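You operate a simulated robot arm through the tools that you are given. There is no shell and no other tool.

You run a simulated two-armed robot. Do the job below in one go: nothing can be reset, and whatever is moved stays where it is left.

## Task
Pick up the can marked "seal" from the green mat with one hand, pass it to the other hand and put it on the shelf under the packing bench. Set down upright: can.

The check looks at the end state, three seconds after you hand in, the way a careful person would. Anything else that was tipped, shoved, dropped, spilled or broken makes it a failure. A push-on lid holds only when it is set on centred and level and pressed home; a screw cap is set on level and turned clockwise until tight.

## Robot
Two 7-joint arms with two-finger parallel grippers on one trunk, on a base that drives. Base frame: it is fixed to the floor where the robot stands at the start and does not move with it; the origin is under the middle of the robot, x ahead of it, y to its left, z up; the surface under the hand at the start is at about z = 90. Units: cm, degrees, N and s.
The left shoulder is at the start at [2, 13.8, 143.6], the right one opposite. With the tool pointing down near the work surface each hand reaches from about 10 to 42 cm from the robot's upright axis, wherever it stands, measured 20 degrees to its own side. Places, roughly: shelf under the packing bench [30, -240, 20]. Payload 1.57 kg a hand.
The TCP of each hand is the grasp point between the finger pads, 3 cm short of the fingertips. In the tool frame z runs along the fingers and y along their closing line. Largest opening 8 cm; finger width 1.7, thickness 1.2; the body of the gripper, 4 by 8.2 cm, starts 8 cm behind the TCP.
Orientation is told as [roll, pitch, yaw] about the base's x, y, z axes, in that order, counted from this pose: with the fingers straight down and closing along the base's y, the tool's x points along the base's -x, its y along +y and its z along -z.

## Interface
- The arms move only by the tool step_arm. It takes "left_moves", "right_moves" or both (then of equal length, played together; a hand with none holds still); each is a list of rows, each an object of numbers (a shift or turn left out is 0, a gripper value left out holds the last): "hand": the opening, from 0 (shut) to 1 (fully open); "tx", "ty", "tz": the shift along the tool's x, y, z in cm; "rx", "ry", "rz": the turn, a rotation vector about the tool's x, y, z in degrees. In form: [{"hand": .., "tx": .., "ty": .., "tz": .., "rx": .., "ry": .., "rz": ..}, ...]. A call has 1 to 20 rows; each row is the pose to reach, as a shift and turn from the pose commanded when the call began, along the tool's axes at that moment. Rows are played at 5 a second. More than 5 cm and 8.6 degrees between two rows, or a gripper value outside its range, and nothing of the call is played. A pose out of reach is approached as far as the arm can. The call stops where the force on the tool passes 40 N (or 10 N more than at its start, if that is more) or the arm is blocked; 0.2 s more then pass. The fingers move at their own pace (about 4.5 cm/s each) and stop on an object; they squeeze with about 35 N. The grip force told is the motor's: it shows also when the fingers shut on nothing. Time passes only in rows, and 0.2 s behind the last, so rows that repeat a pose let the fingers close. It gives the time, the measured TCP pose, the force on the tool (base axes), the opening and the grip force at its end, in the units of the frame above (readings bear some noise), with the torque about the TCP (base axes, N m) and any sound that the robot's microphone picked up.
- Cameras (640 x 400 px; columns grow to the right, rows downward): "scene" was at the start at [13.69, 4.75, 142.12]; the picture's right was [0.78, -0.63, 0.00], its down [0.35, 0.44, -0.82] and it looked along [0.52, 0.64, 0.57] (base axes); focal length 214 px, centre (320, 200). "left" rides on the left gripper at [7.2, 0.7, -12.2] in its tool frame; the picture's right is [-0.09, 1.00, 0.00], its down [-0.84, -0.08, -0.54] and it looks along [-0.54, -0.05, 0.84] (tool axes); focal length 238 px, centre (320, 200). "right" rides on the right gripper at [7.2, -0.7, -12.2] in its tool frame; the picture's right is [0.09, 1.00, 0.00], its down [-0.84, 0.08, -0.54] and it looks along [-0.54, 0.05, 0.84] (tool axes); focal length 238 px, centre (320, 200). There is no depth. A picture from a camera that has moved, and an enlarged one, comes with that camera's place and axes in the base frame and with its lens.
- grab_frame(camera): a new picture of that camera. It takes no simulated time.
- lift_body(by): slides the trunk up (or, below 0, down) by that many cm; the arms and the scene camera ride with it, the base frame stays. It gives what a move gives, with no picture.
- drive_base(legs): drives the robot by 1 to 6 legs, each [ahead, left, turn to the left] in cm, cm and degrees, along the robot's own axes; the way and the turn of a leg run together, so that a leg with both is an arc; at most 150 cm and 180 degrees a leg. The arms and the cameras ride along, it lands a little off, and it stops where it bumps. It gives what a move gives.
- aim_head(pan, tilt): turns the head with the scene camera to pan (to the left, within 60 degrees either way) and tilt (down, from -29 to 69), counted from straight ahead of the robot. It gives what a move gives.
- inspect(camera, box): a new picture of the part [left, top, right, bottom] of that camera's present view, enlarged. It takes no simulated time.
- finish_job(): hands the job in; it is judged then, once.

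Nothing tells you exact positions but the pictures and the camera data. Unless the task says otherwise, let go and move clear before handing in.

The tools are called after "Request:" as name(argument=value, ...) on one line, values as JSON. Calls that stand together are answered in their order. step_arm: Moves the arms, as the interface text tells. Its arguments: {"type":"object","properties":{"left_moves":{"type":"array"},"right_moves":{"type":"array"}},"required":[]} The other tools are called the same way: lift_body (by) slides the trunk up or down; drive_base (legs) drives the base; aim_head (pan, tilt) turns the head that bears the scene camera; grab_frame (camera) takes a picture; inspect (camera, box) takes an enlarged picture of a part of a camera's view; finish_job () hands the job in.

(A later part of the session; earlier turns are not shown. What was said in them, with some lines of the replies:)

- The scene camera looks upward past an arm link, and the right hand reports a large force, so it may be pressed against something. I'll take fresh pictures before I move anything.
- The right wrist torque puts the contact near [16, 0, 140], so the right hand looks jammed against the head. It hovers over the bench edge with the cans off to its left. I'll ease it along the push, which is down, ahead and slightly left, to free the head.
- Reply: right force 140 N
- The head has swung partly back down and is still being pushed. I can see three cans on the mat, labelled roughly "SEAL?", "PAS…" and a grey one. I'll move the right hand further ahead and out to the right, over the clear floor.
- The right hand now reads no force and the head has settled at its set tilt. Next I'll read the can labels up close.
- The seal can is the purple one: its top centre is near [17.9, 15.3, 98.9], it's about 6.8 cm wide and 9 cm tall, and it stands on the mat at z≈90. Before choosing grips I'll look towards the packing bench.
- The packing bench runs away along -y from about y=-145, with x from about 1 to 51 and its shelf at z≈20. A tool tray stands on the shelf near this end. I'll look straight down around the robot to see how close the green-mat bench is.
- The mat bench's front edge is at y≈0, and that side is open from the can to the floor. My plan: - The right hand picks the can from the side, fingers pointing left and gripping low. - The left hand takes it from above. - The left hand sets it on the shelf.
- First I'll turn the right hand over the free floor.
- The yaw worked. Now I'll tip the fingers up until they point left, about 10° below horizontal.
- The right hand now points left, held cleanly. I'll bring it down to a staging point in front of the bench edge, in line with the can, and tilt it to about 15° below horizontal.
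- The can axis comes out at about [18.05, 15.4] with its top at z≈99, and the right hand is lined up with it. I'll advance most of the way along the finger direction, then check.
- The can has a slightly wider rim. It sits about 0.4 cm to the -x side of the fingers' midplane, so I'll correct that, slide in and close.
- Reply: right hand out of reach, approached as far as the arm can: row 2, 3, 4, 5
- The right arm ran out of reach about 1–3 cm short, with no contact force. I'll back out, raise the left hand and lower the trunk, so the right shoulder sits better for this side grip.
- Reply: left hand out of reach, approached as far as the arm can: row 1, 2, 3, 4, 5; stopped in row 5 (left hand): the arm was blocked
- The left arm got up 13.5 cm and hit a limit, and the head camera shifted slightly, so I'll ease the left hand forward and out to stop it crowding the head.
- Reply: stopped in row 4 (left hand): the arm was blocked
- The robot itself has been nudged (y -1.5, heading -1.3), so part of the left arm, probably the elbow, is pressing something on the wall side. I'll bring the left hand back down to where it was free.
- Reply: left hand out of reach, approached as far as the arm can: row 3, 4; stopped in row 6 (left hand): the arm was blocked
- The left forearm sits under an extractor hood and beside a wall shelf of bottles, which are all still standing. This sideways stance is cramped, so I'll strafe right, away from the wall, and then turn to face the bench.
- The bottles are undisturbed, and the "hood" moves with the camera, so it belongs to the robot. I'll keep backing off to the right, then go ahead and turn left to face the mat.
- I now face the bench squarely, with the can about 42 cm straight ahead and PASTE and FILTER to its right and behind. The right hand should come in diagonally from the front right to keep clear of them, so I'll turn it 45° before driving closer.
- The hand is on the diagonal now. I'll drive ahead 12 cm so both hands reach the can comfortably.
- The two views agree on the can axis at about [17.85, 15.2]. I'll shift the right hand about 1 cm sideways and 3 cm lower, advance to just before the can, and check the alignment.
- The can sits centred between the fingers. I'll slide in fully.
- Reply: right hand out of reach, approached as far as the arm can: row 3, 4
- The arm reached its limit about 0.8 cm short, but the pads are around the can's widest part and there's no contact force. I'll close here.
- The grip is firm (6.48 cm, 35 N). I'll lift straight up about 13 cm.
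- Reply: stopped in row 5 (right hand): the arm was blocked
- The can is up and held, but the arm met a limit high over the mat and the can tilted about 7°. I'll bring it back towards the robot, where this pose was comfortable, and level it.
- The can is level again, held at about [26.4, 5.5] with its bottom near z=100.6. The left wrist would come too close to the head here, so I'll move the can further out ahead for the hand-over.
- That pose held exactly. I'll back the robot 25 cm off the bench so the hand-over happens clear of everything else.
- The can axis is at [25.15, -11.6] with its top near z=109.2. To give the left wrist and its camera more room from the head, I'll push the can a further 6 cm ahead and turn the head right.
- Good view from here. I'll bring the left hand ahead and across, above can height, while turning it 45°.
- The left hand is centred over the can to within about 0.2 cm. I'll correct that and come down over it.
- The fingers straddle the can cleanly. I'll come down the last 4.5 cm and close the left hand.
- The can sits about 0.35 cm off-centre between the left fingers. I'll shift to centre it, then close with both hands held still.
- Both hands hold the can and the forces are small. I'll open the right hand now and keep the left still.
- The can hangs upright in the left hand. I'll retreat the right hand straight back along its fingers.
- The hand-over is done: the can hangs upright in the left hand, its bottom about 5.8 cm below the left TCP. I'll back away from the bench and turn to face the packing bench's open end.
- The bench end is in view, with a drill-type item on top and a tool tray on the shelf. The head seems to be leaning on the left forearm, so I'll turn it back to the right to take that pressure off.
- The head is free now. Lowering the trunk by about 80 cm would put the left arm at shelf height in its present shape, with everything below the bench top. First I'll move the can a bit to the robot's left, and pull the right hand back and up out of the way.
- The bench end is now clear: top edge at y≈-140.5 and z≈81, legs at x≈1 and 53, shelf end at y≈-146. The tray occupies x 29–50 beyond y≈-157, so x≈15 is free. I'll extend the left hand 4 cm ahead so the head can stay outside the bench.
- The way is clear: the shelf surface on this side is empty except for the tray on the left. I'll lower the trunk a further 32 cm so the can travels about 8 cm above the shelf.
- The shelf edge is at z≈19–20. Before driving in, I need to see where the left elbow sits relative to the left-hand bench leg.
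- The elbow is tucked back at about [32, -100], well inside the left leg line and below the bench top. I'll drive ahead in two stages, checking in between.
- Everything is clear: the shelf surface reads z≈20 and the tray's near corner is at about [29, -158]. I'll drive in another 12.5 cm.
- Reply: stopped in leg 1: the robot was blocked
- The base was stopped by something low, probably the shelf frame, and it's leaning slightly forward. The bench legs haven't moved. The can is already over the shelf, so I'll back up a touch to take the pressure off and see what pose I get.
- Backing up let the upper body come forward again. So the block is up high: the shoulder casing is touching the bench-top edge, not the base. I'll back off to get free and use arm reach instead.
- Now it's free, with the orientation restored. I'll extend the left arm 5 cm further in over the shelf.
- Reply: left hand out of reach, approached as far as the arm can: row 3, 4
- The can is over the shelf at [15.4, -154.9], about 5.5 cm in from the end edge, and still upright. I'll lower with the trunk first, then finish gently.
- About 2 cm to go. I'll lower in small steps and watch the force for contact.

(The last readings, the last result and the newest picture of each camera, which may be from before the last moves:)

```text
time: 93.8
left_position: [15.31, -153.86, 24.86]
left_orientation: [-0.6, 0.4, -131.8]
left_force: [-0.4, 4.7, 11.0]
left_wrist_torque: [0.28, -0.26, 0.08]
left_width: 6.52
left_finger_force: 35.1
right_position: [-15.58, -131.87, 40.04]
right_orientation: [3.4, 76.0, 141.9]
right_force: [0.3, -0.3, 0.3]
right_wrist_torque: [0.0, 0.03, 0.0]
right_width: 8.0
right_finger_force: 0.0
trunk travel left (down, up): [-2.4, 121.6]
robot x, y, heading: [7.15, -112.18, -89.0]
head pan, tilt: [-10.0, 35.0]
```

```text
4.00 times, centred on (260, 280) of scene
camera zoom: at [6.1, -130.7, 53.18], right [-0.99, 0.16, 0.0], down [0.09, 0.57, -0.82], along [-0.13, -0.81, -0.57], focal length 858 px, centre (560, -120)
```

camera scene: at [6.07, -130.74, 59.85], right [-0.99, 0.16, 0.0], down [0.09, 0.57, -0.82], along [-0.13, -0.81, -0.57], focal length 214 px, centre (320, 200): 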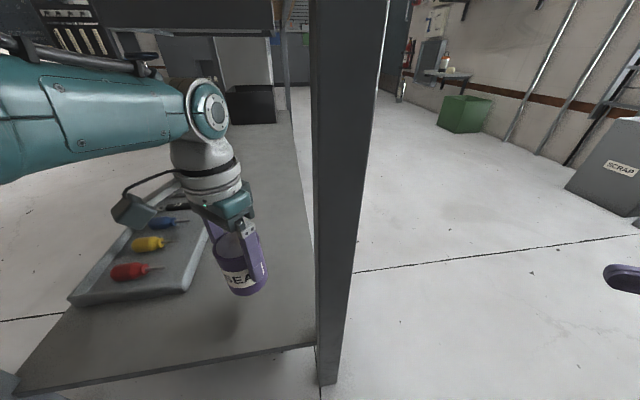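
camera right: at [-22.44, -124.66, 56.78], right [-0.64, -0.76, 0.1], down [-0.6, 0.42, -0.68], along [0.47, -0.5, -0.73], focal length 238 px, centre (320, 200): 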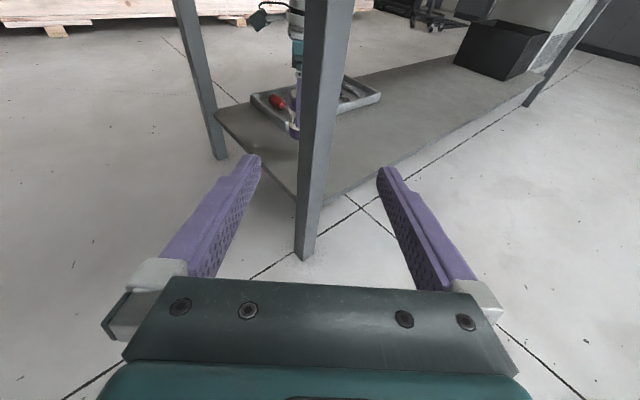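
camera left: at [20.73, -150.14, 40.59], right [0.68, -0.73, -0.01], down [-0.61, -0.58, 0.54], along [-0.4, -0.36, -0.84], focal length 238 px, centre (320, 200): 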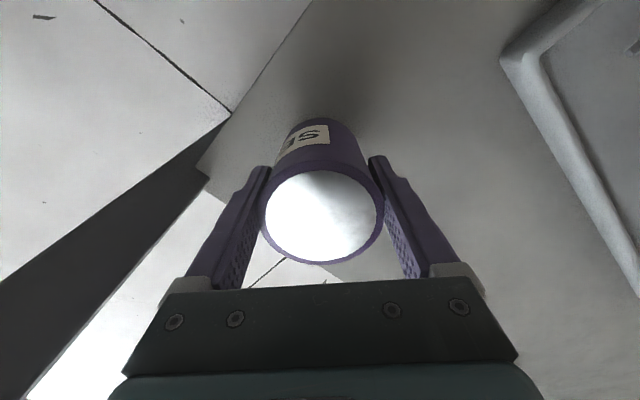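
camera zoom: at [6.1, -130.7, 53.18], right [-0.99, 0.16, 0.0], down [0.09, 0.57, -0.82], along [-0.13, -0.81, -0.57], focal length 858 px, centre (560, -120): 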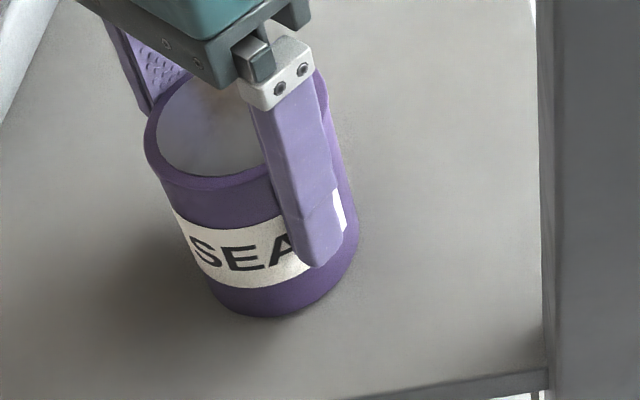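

Contact: 11 N upward with the can on the shelf. I'll ease the preload a hair and open the hand.

Request:
step_arm(left_moves=[{"tz": -0.12}, {"tz": -0.12, "hand": 0.85}, {"tz": -0.12, "hand": 1}, {"tz": -0.12, "hand": 1}, {"tz": -0.12, "hand": 1}])

Request:
inspect(camera="scene", box=[190, 230, 330, 330])

Request:
inspect(camera="left", box=[200, 100, 440, 290])

```text
time: 95.0
left_position: [15.27, -153.79, 24.88]
left_orientation: [-0.9, 0.6, -131.8]
left_force: [-0.9, -0.8, -0.7]
left_wrist_torque: [-0.01, 0.02, 0.0]
left_width: 8.0
left_finger_force: 0.0
right_position: [-15.59, -131.94, 40.09]
right_orientation: [3.6, 75.9, 142.0]
right_force: [0.2, -0.1, -0.1]
right_wrist_torque: [-0.03, -0.02, 0.0]
right_width: 7.98
right_finger_force: 0.1
trunk travel left (down, up): [-2.4, 121.6]
robot x, y, heading: [7.25, -112.49, -89.3]
head pan, tilt: [-10.0, 35.0]
```

```text
4.00 times, centred on (260, 280) of scene
camera zoom: at [6.07, -130.79, 53.16], right [-0.99, 0.16, 0.0], down [0.09, 0.57, -0.82], along [-0.13, -0.81, -0.57], focal length 858 px, centre (560, -120)
```

zoom: 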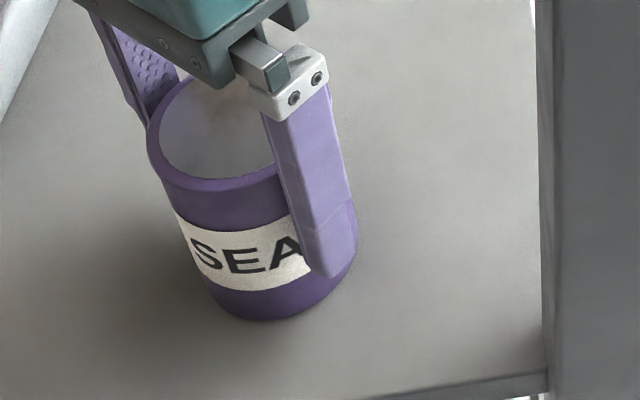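

```text
2.11 times, centred on (320, 195) of left
camera zoom: at [20.72, -149.22, 37.12], right [0.68, -0.73, -0.01], down [-0.61, -0.58, 0.54], along [-0.4, -0.36, -0.84], focal length 502 px, centre (320, 210)
```

zoom: 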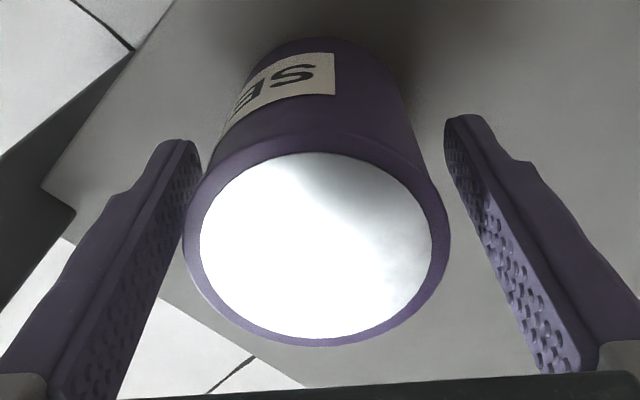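

Released, and the can stands on its own with clear gaps on both sides. I'll rise straight up using the trunk.

Request:
lift_body(by=3)

Request:
inspect(camera="left", box=[200, 100, 440, 290])

Request:
lift_body(by=6)

Request:
grab_frame(camera="scene")

Request:
grab_frame(camera="left")

```text
time: 95.8
left_position: [15.39, -153.92, 27.87]
left_orientation: [-0.8, 0.5, -131.7]
left_force: [-1.1, -0.3, 0.2]
left_wrist_torque: [0.01, -0.01, 0.01]
left_width: 8.0
left_finger_force: 0.1
right_position: [-15.6, -131.91, 43.18]
right_orientation: [3.5, 76.0, 142.0]
right_force: [0.4, -1.1, -0.2]
right_wrist_torque: [0.04, 0.03, 0.05]
right_width: 8.02
right_finger_force: 0.0
trunk travel left (down, up): [-5.4, 118.6]
robot x, y, heading: [7.14, -112.22, -88.9]
head pan, tilt: [-10.0, 35.0]
```

```text
2.11 times, centred on (320, 195) of left
camera zoom: at [20.71, -149.21, 40.12], right [0.68, -0.73, -0.01], down [-0.61, -0.58, 0.54], along [-0.4, -0.36, -0.84], focal length 502 px, centre (320, 210)
```

zoom: 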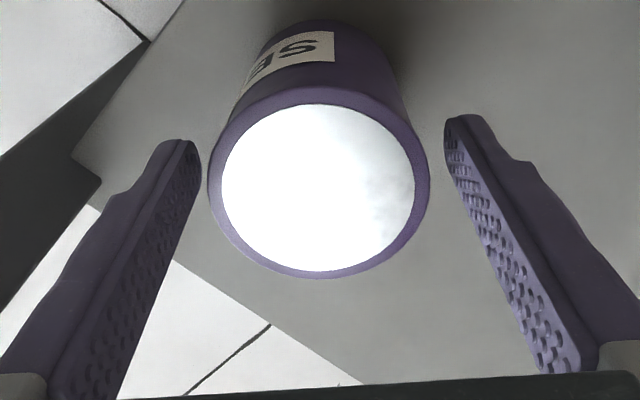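

```text
time: 96.8
left_position: [15.3, -153.91, 33.85]
left_orientation: [-0.8, 0.5, -131.7]
left_force: [0.4, -0.2, 0.0]
left_wrist_torque: [-0.01, 0.03, 0.01]
left_width: 7.99
left_finger_force: 0.1
right_position: [-15.56, -131.95, 49.13]
right_orientation: [3.4, 76.0, 141.9]
right_force: [1.1, -0.5, -0.1]
right_wrist_torque: [0.01, 0.0, 0.02]
right_width: 8.0
right_finger_force: 0.0
trunk travel left (down, up): [-11.4, 112.6]
robot x, y, heading: [6.91, -111.96, -88.8]
head pan, tilt: [-10.0, 35.0]
```

```text
taken
camera scene: at [6.06, -130.79, 62.16], right [-0.99, 0.16, 0.0], down [0.09, 0.57, -0.82], along [-0.13, -0.81, -0.57], focal length 214 px, centre (320, 200)
```

scene: 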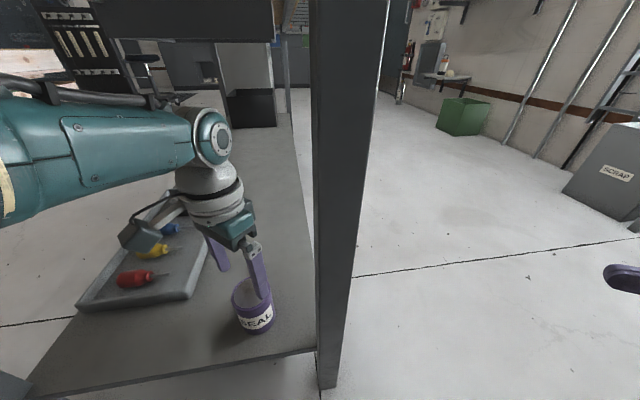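

```text
taken
camera left: at [20.72, -149.21, 46.11], right [0.68, -0.73, -0.01], down [-0.61, -0.58, 0.54], along [-0.4, -0.36, -0.84], focal length 238 px, centre (320, 200)
```

left: 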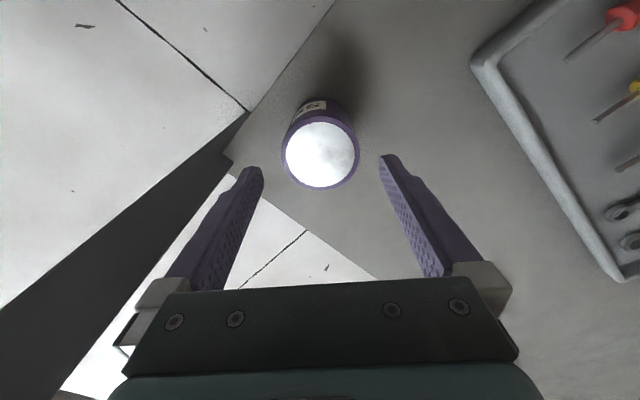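

The can stands clear below the fingers. I'll raise the hand 3 cm more, then back the robot out.

Request:
step_arm(left_moves=[{"tz": -1.5}, {"tz": -3}, {"tz": -3}])

Request:
drive_base(legs=[[-35, 0, 0]])

Request:
grab_frame(camera="scene")

Request:
grab_frame(camera="right")

```text
time: 97.6
left_position: [15.38, -153.93, 36.93]
left_orientation: [-0.9, 0.5, -131.9]
left_force: [0.6, 0.5, -0.4]
left_wrist_torque: [-0.05, -0.02, 0.01]
left_width: 7.96
left_finger_force: 0.0
right_position: [-15.54, -131.95, 49.19]
right_orientation: [3.5, 76.0, 142.0]
right_force: [-0.1, 0.1, 0.5]
right_wrist_torque: [0.01, 0.01, -0.03]
right_width: 8.01
right_finger_force: 0.1
trunk travel left (down, up): [-11.4, 112.6]
robot x, y, heading: [7.22, -112.12, -89.1]
head pan, tilt: [-10.0, 35.0]
```

```text
time: 99.8
left_position: [14.57, -119.04, 37.08]
left_orientation: [-0.8, 0.4, -132.1]
left_force: [0.0, 0.1, -0.4]
left_wrist_torque: [-0.03, 0.0, 0.01]
left_width: 7.98
left_finger_force: 0.0
right_position: [-16.18, -96.87, 49.17]
right_orientation: [3.7, 76.0, 141.9]
right_force: [-0.7, -0.2, -1.1]
right_wrist_torque: [-0.02, 0.03, 0.0]
right_width: 8.0
right_finger_force: 0.1
trunk travel left (down, up): [-11.4, 112.6]
robot x, y, heading: [6.54, -77.3, -89.6]
head pan, tilt: [-10.0, 35.0]
```

```text
taken
camera scene: at [5.42, -95.81, 62.17], right [-0.99, 0.16, 0.0], down [0.09, 0.57, -0.82], along [-0.13, -0.81, -0.57], focal length 214 px, centre (320, 200)
```

scene: 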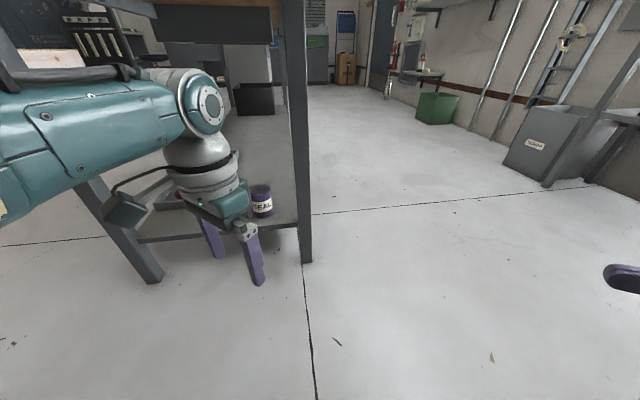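

```text
taken
camera right: at [-23.05, -89.56, 59.11], right [-0.65, -0.76, 0.1], down [-0.6, 0.42, -0.68], along [0.47, -0.5, -0.73], focal length 238 px, centre (320, 200)
```

right: 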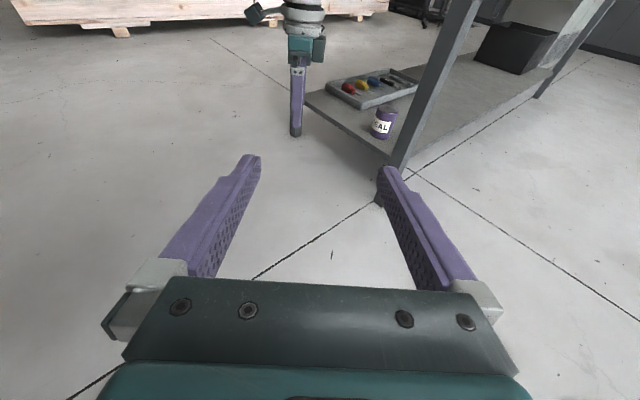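

The can stands upright on the shelf beside the tray. I'll take a closer look, then raise the trunk to check that nothing on the bench top was disturbed.

Request:
inspect(camera="right", box=[300, 40, 460, 180])

Request:
lift_body(by=65)

Request:
grab_frame(camera="scene")

```text
2.86 times, centred on (380, 110) of right
camera zoom: at [-23.05, -89.56, 59.11], right [-0.65, -0.76, 0.1], down [-0.6, 0.42, -0.68], along [0.47, -0.5, -0.73], focal length 681 px, centre (149, 457)
```

zoom: 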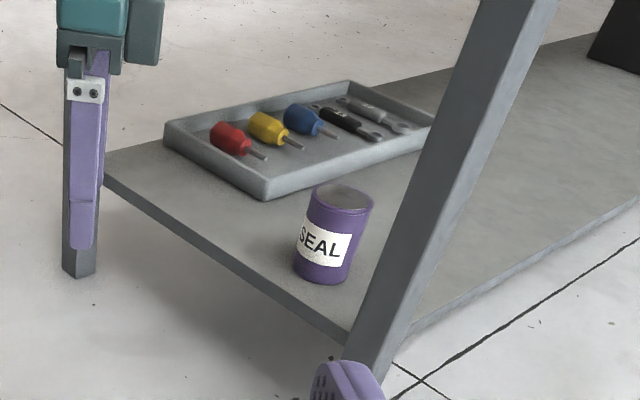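

```text
refused: 65 is not a number from -40 to 40
```

```text
taken
camera scene: at [5.42, -95.81, 62.17], right [-0.99, 0.16, 0.0], down [0.09, 0.57, -0.82], along [-0.13, -0.81, -0.57], focal length 214 px, centre (320, 200)
```

scene: 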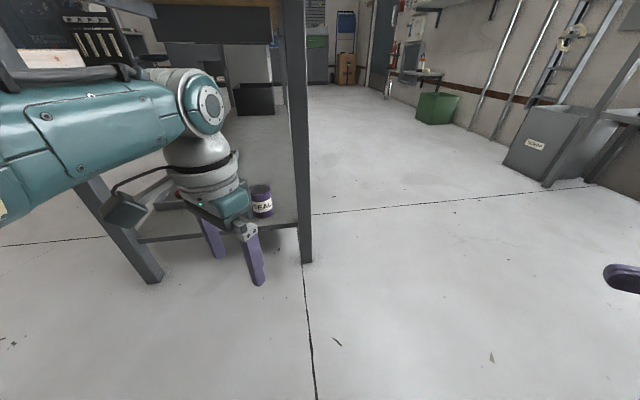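

Request:
lift_body(by=40)

Request:
lift_body(by=25)

Request:
aim_head(pan=0, tilt=25)

Request:
grab_frame(camera="scene")

```text
time: 103.7
left_position: [14.58, -118.95, 76.95]
left_orientation: [-0.8, 0.4, -132.1]
left_force: [-0.3, -0.9, 0.1]
left_wrist_torque: [0.0, 0.03, -0.03]
left_width: 8.0
left_finger_force: 0.1
right_position: [-16.21, -96.7, 89.21]
right_orientation: [3.6, 76.0, 141.7]
right_force: [-0.8, -0.3, -0.3]
right_wrist_torque: [-0.01, 0.01, 0.01]
right_width: 8.02
right_finger_force: 0.1
trunk travel left (down, up): [-51.4, 72.6]
robot x, y, heading: [6.98, -77.09, -89.5]
head pan, tilt: [-10.0, 35.0]
```

```text
time: 106.3
left_position: [14.55, -119.03, 101.98]
left_orientation: [-0.9, 0.4, -132.1]
left_force: [-1.5, -0.2, -0.2]
left_wrist_torque: [-0.02, -0.05, 0.0]
left_width: 8.02
left_finger_force: 0.0
right_position: [-16.16, -96.71, 114.2]
right_orientation: [3.5, 76.0, 141.6]
right_force: [0.3, 0.1, 0.2]
right_wrist_torque: [-0.03, -0.05, 0.02]
right_width: 8.0
right_finger_force: 0.0
trunk travel left (down, up): [-76.4, 47.6]
robot x, y, heading: [7.16, -77.22, -89.4]
head pan, tilt: [-10.0, 35.0]
```

```text
time: 107.0
left_position: [14.59, -119.06, 101.9]
left_orientation: [-0.8, 0.3, -132.1]
left_force: [-0.8, 0.0, -0.5]
left_wrist_torque: [0.04, 0.02, 0.0]
left_width: 8.0
left_finger_force: 0.1
right_position: [-16.13, -96.74, 114.13]
right_orientation: [3.6, 76.0, 141.7]
right_force: [1.1, -0.2, -0.9]
right_wrist_torque: [-0.02, 0.05, -0.03]
right_width: 7.99
right_finger_force: 0.2
trunk travel left (down, up): [-76.4, 47.6]
robot x, y, heading: [6.86, -77.03, -89.4]
head pan, tilt: [0.0, 25.0]
```

```text
taken
camera scene: at [6.95, -96.24, 128.73], right [-1.0, -0.01, 0.0], down [0.0, 0.42, -0.91], along [0.01, -0.91, -0.42], focal length 214 px, centre (320, 200)
```

scene: 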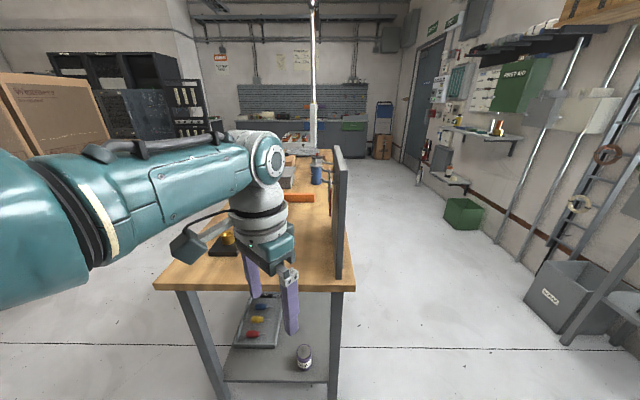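

The SEAL can is upright on the shelf beside the tray, and everything on the packing bench top is in place. Both hands are empty and clear, so I'm handing in.

Request:
finish_job()

```text
The job is handed in.
```

The "seal" can is standing upright on the shelf under the packing bench, and the job is handed in. I don't have the verdict yet. I picked it up from the green mat with the right hand and passed it to the left, which set it down.

It stands at about [15, -154], roughly 5 cm in from the near end of the shelf and clear of the tool tray. Both hands are open and well away from it.

There were four unplanned contacts along the way:

- **Start:** the right hand was jammed against the head when I began, so I eased it free first.
- **Wall side:** the left arm, probably its elbow, pressed against something near the wall shelf and pushed the robot about 2 cm. The bottles in view there were still standing afterwards.
- **Head:** while I was carrying the can, the head briefly leaned on the left forearm. I turned it away, and the can stayed upright.
- **Packing bench:** the robot bumped the bench once on the way in, most likely its shoulder against the top edge. The leg I measured had not moved, and the items I could see on top looked undisturbed.
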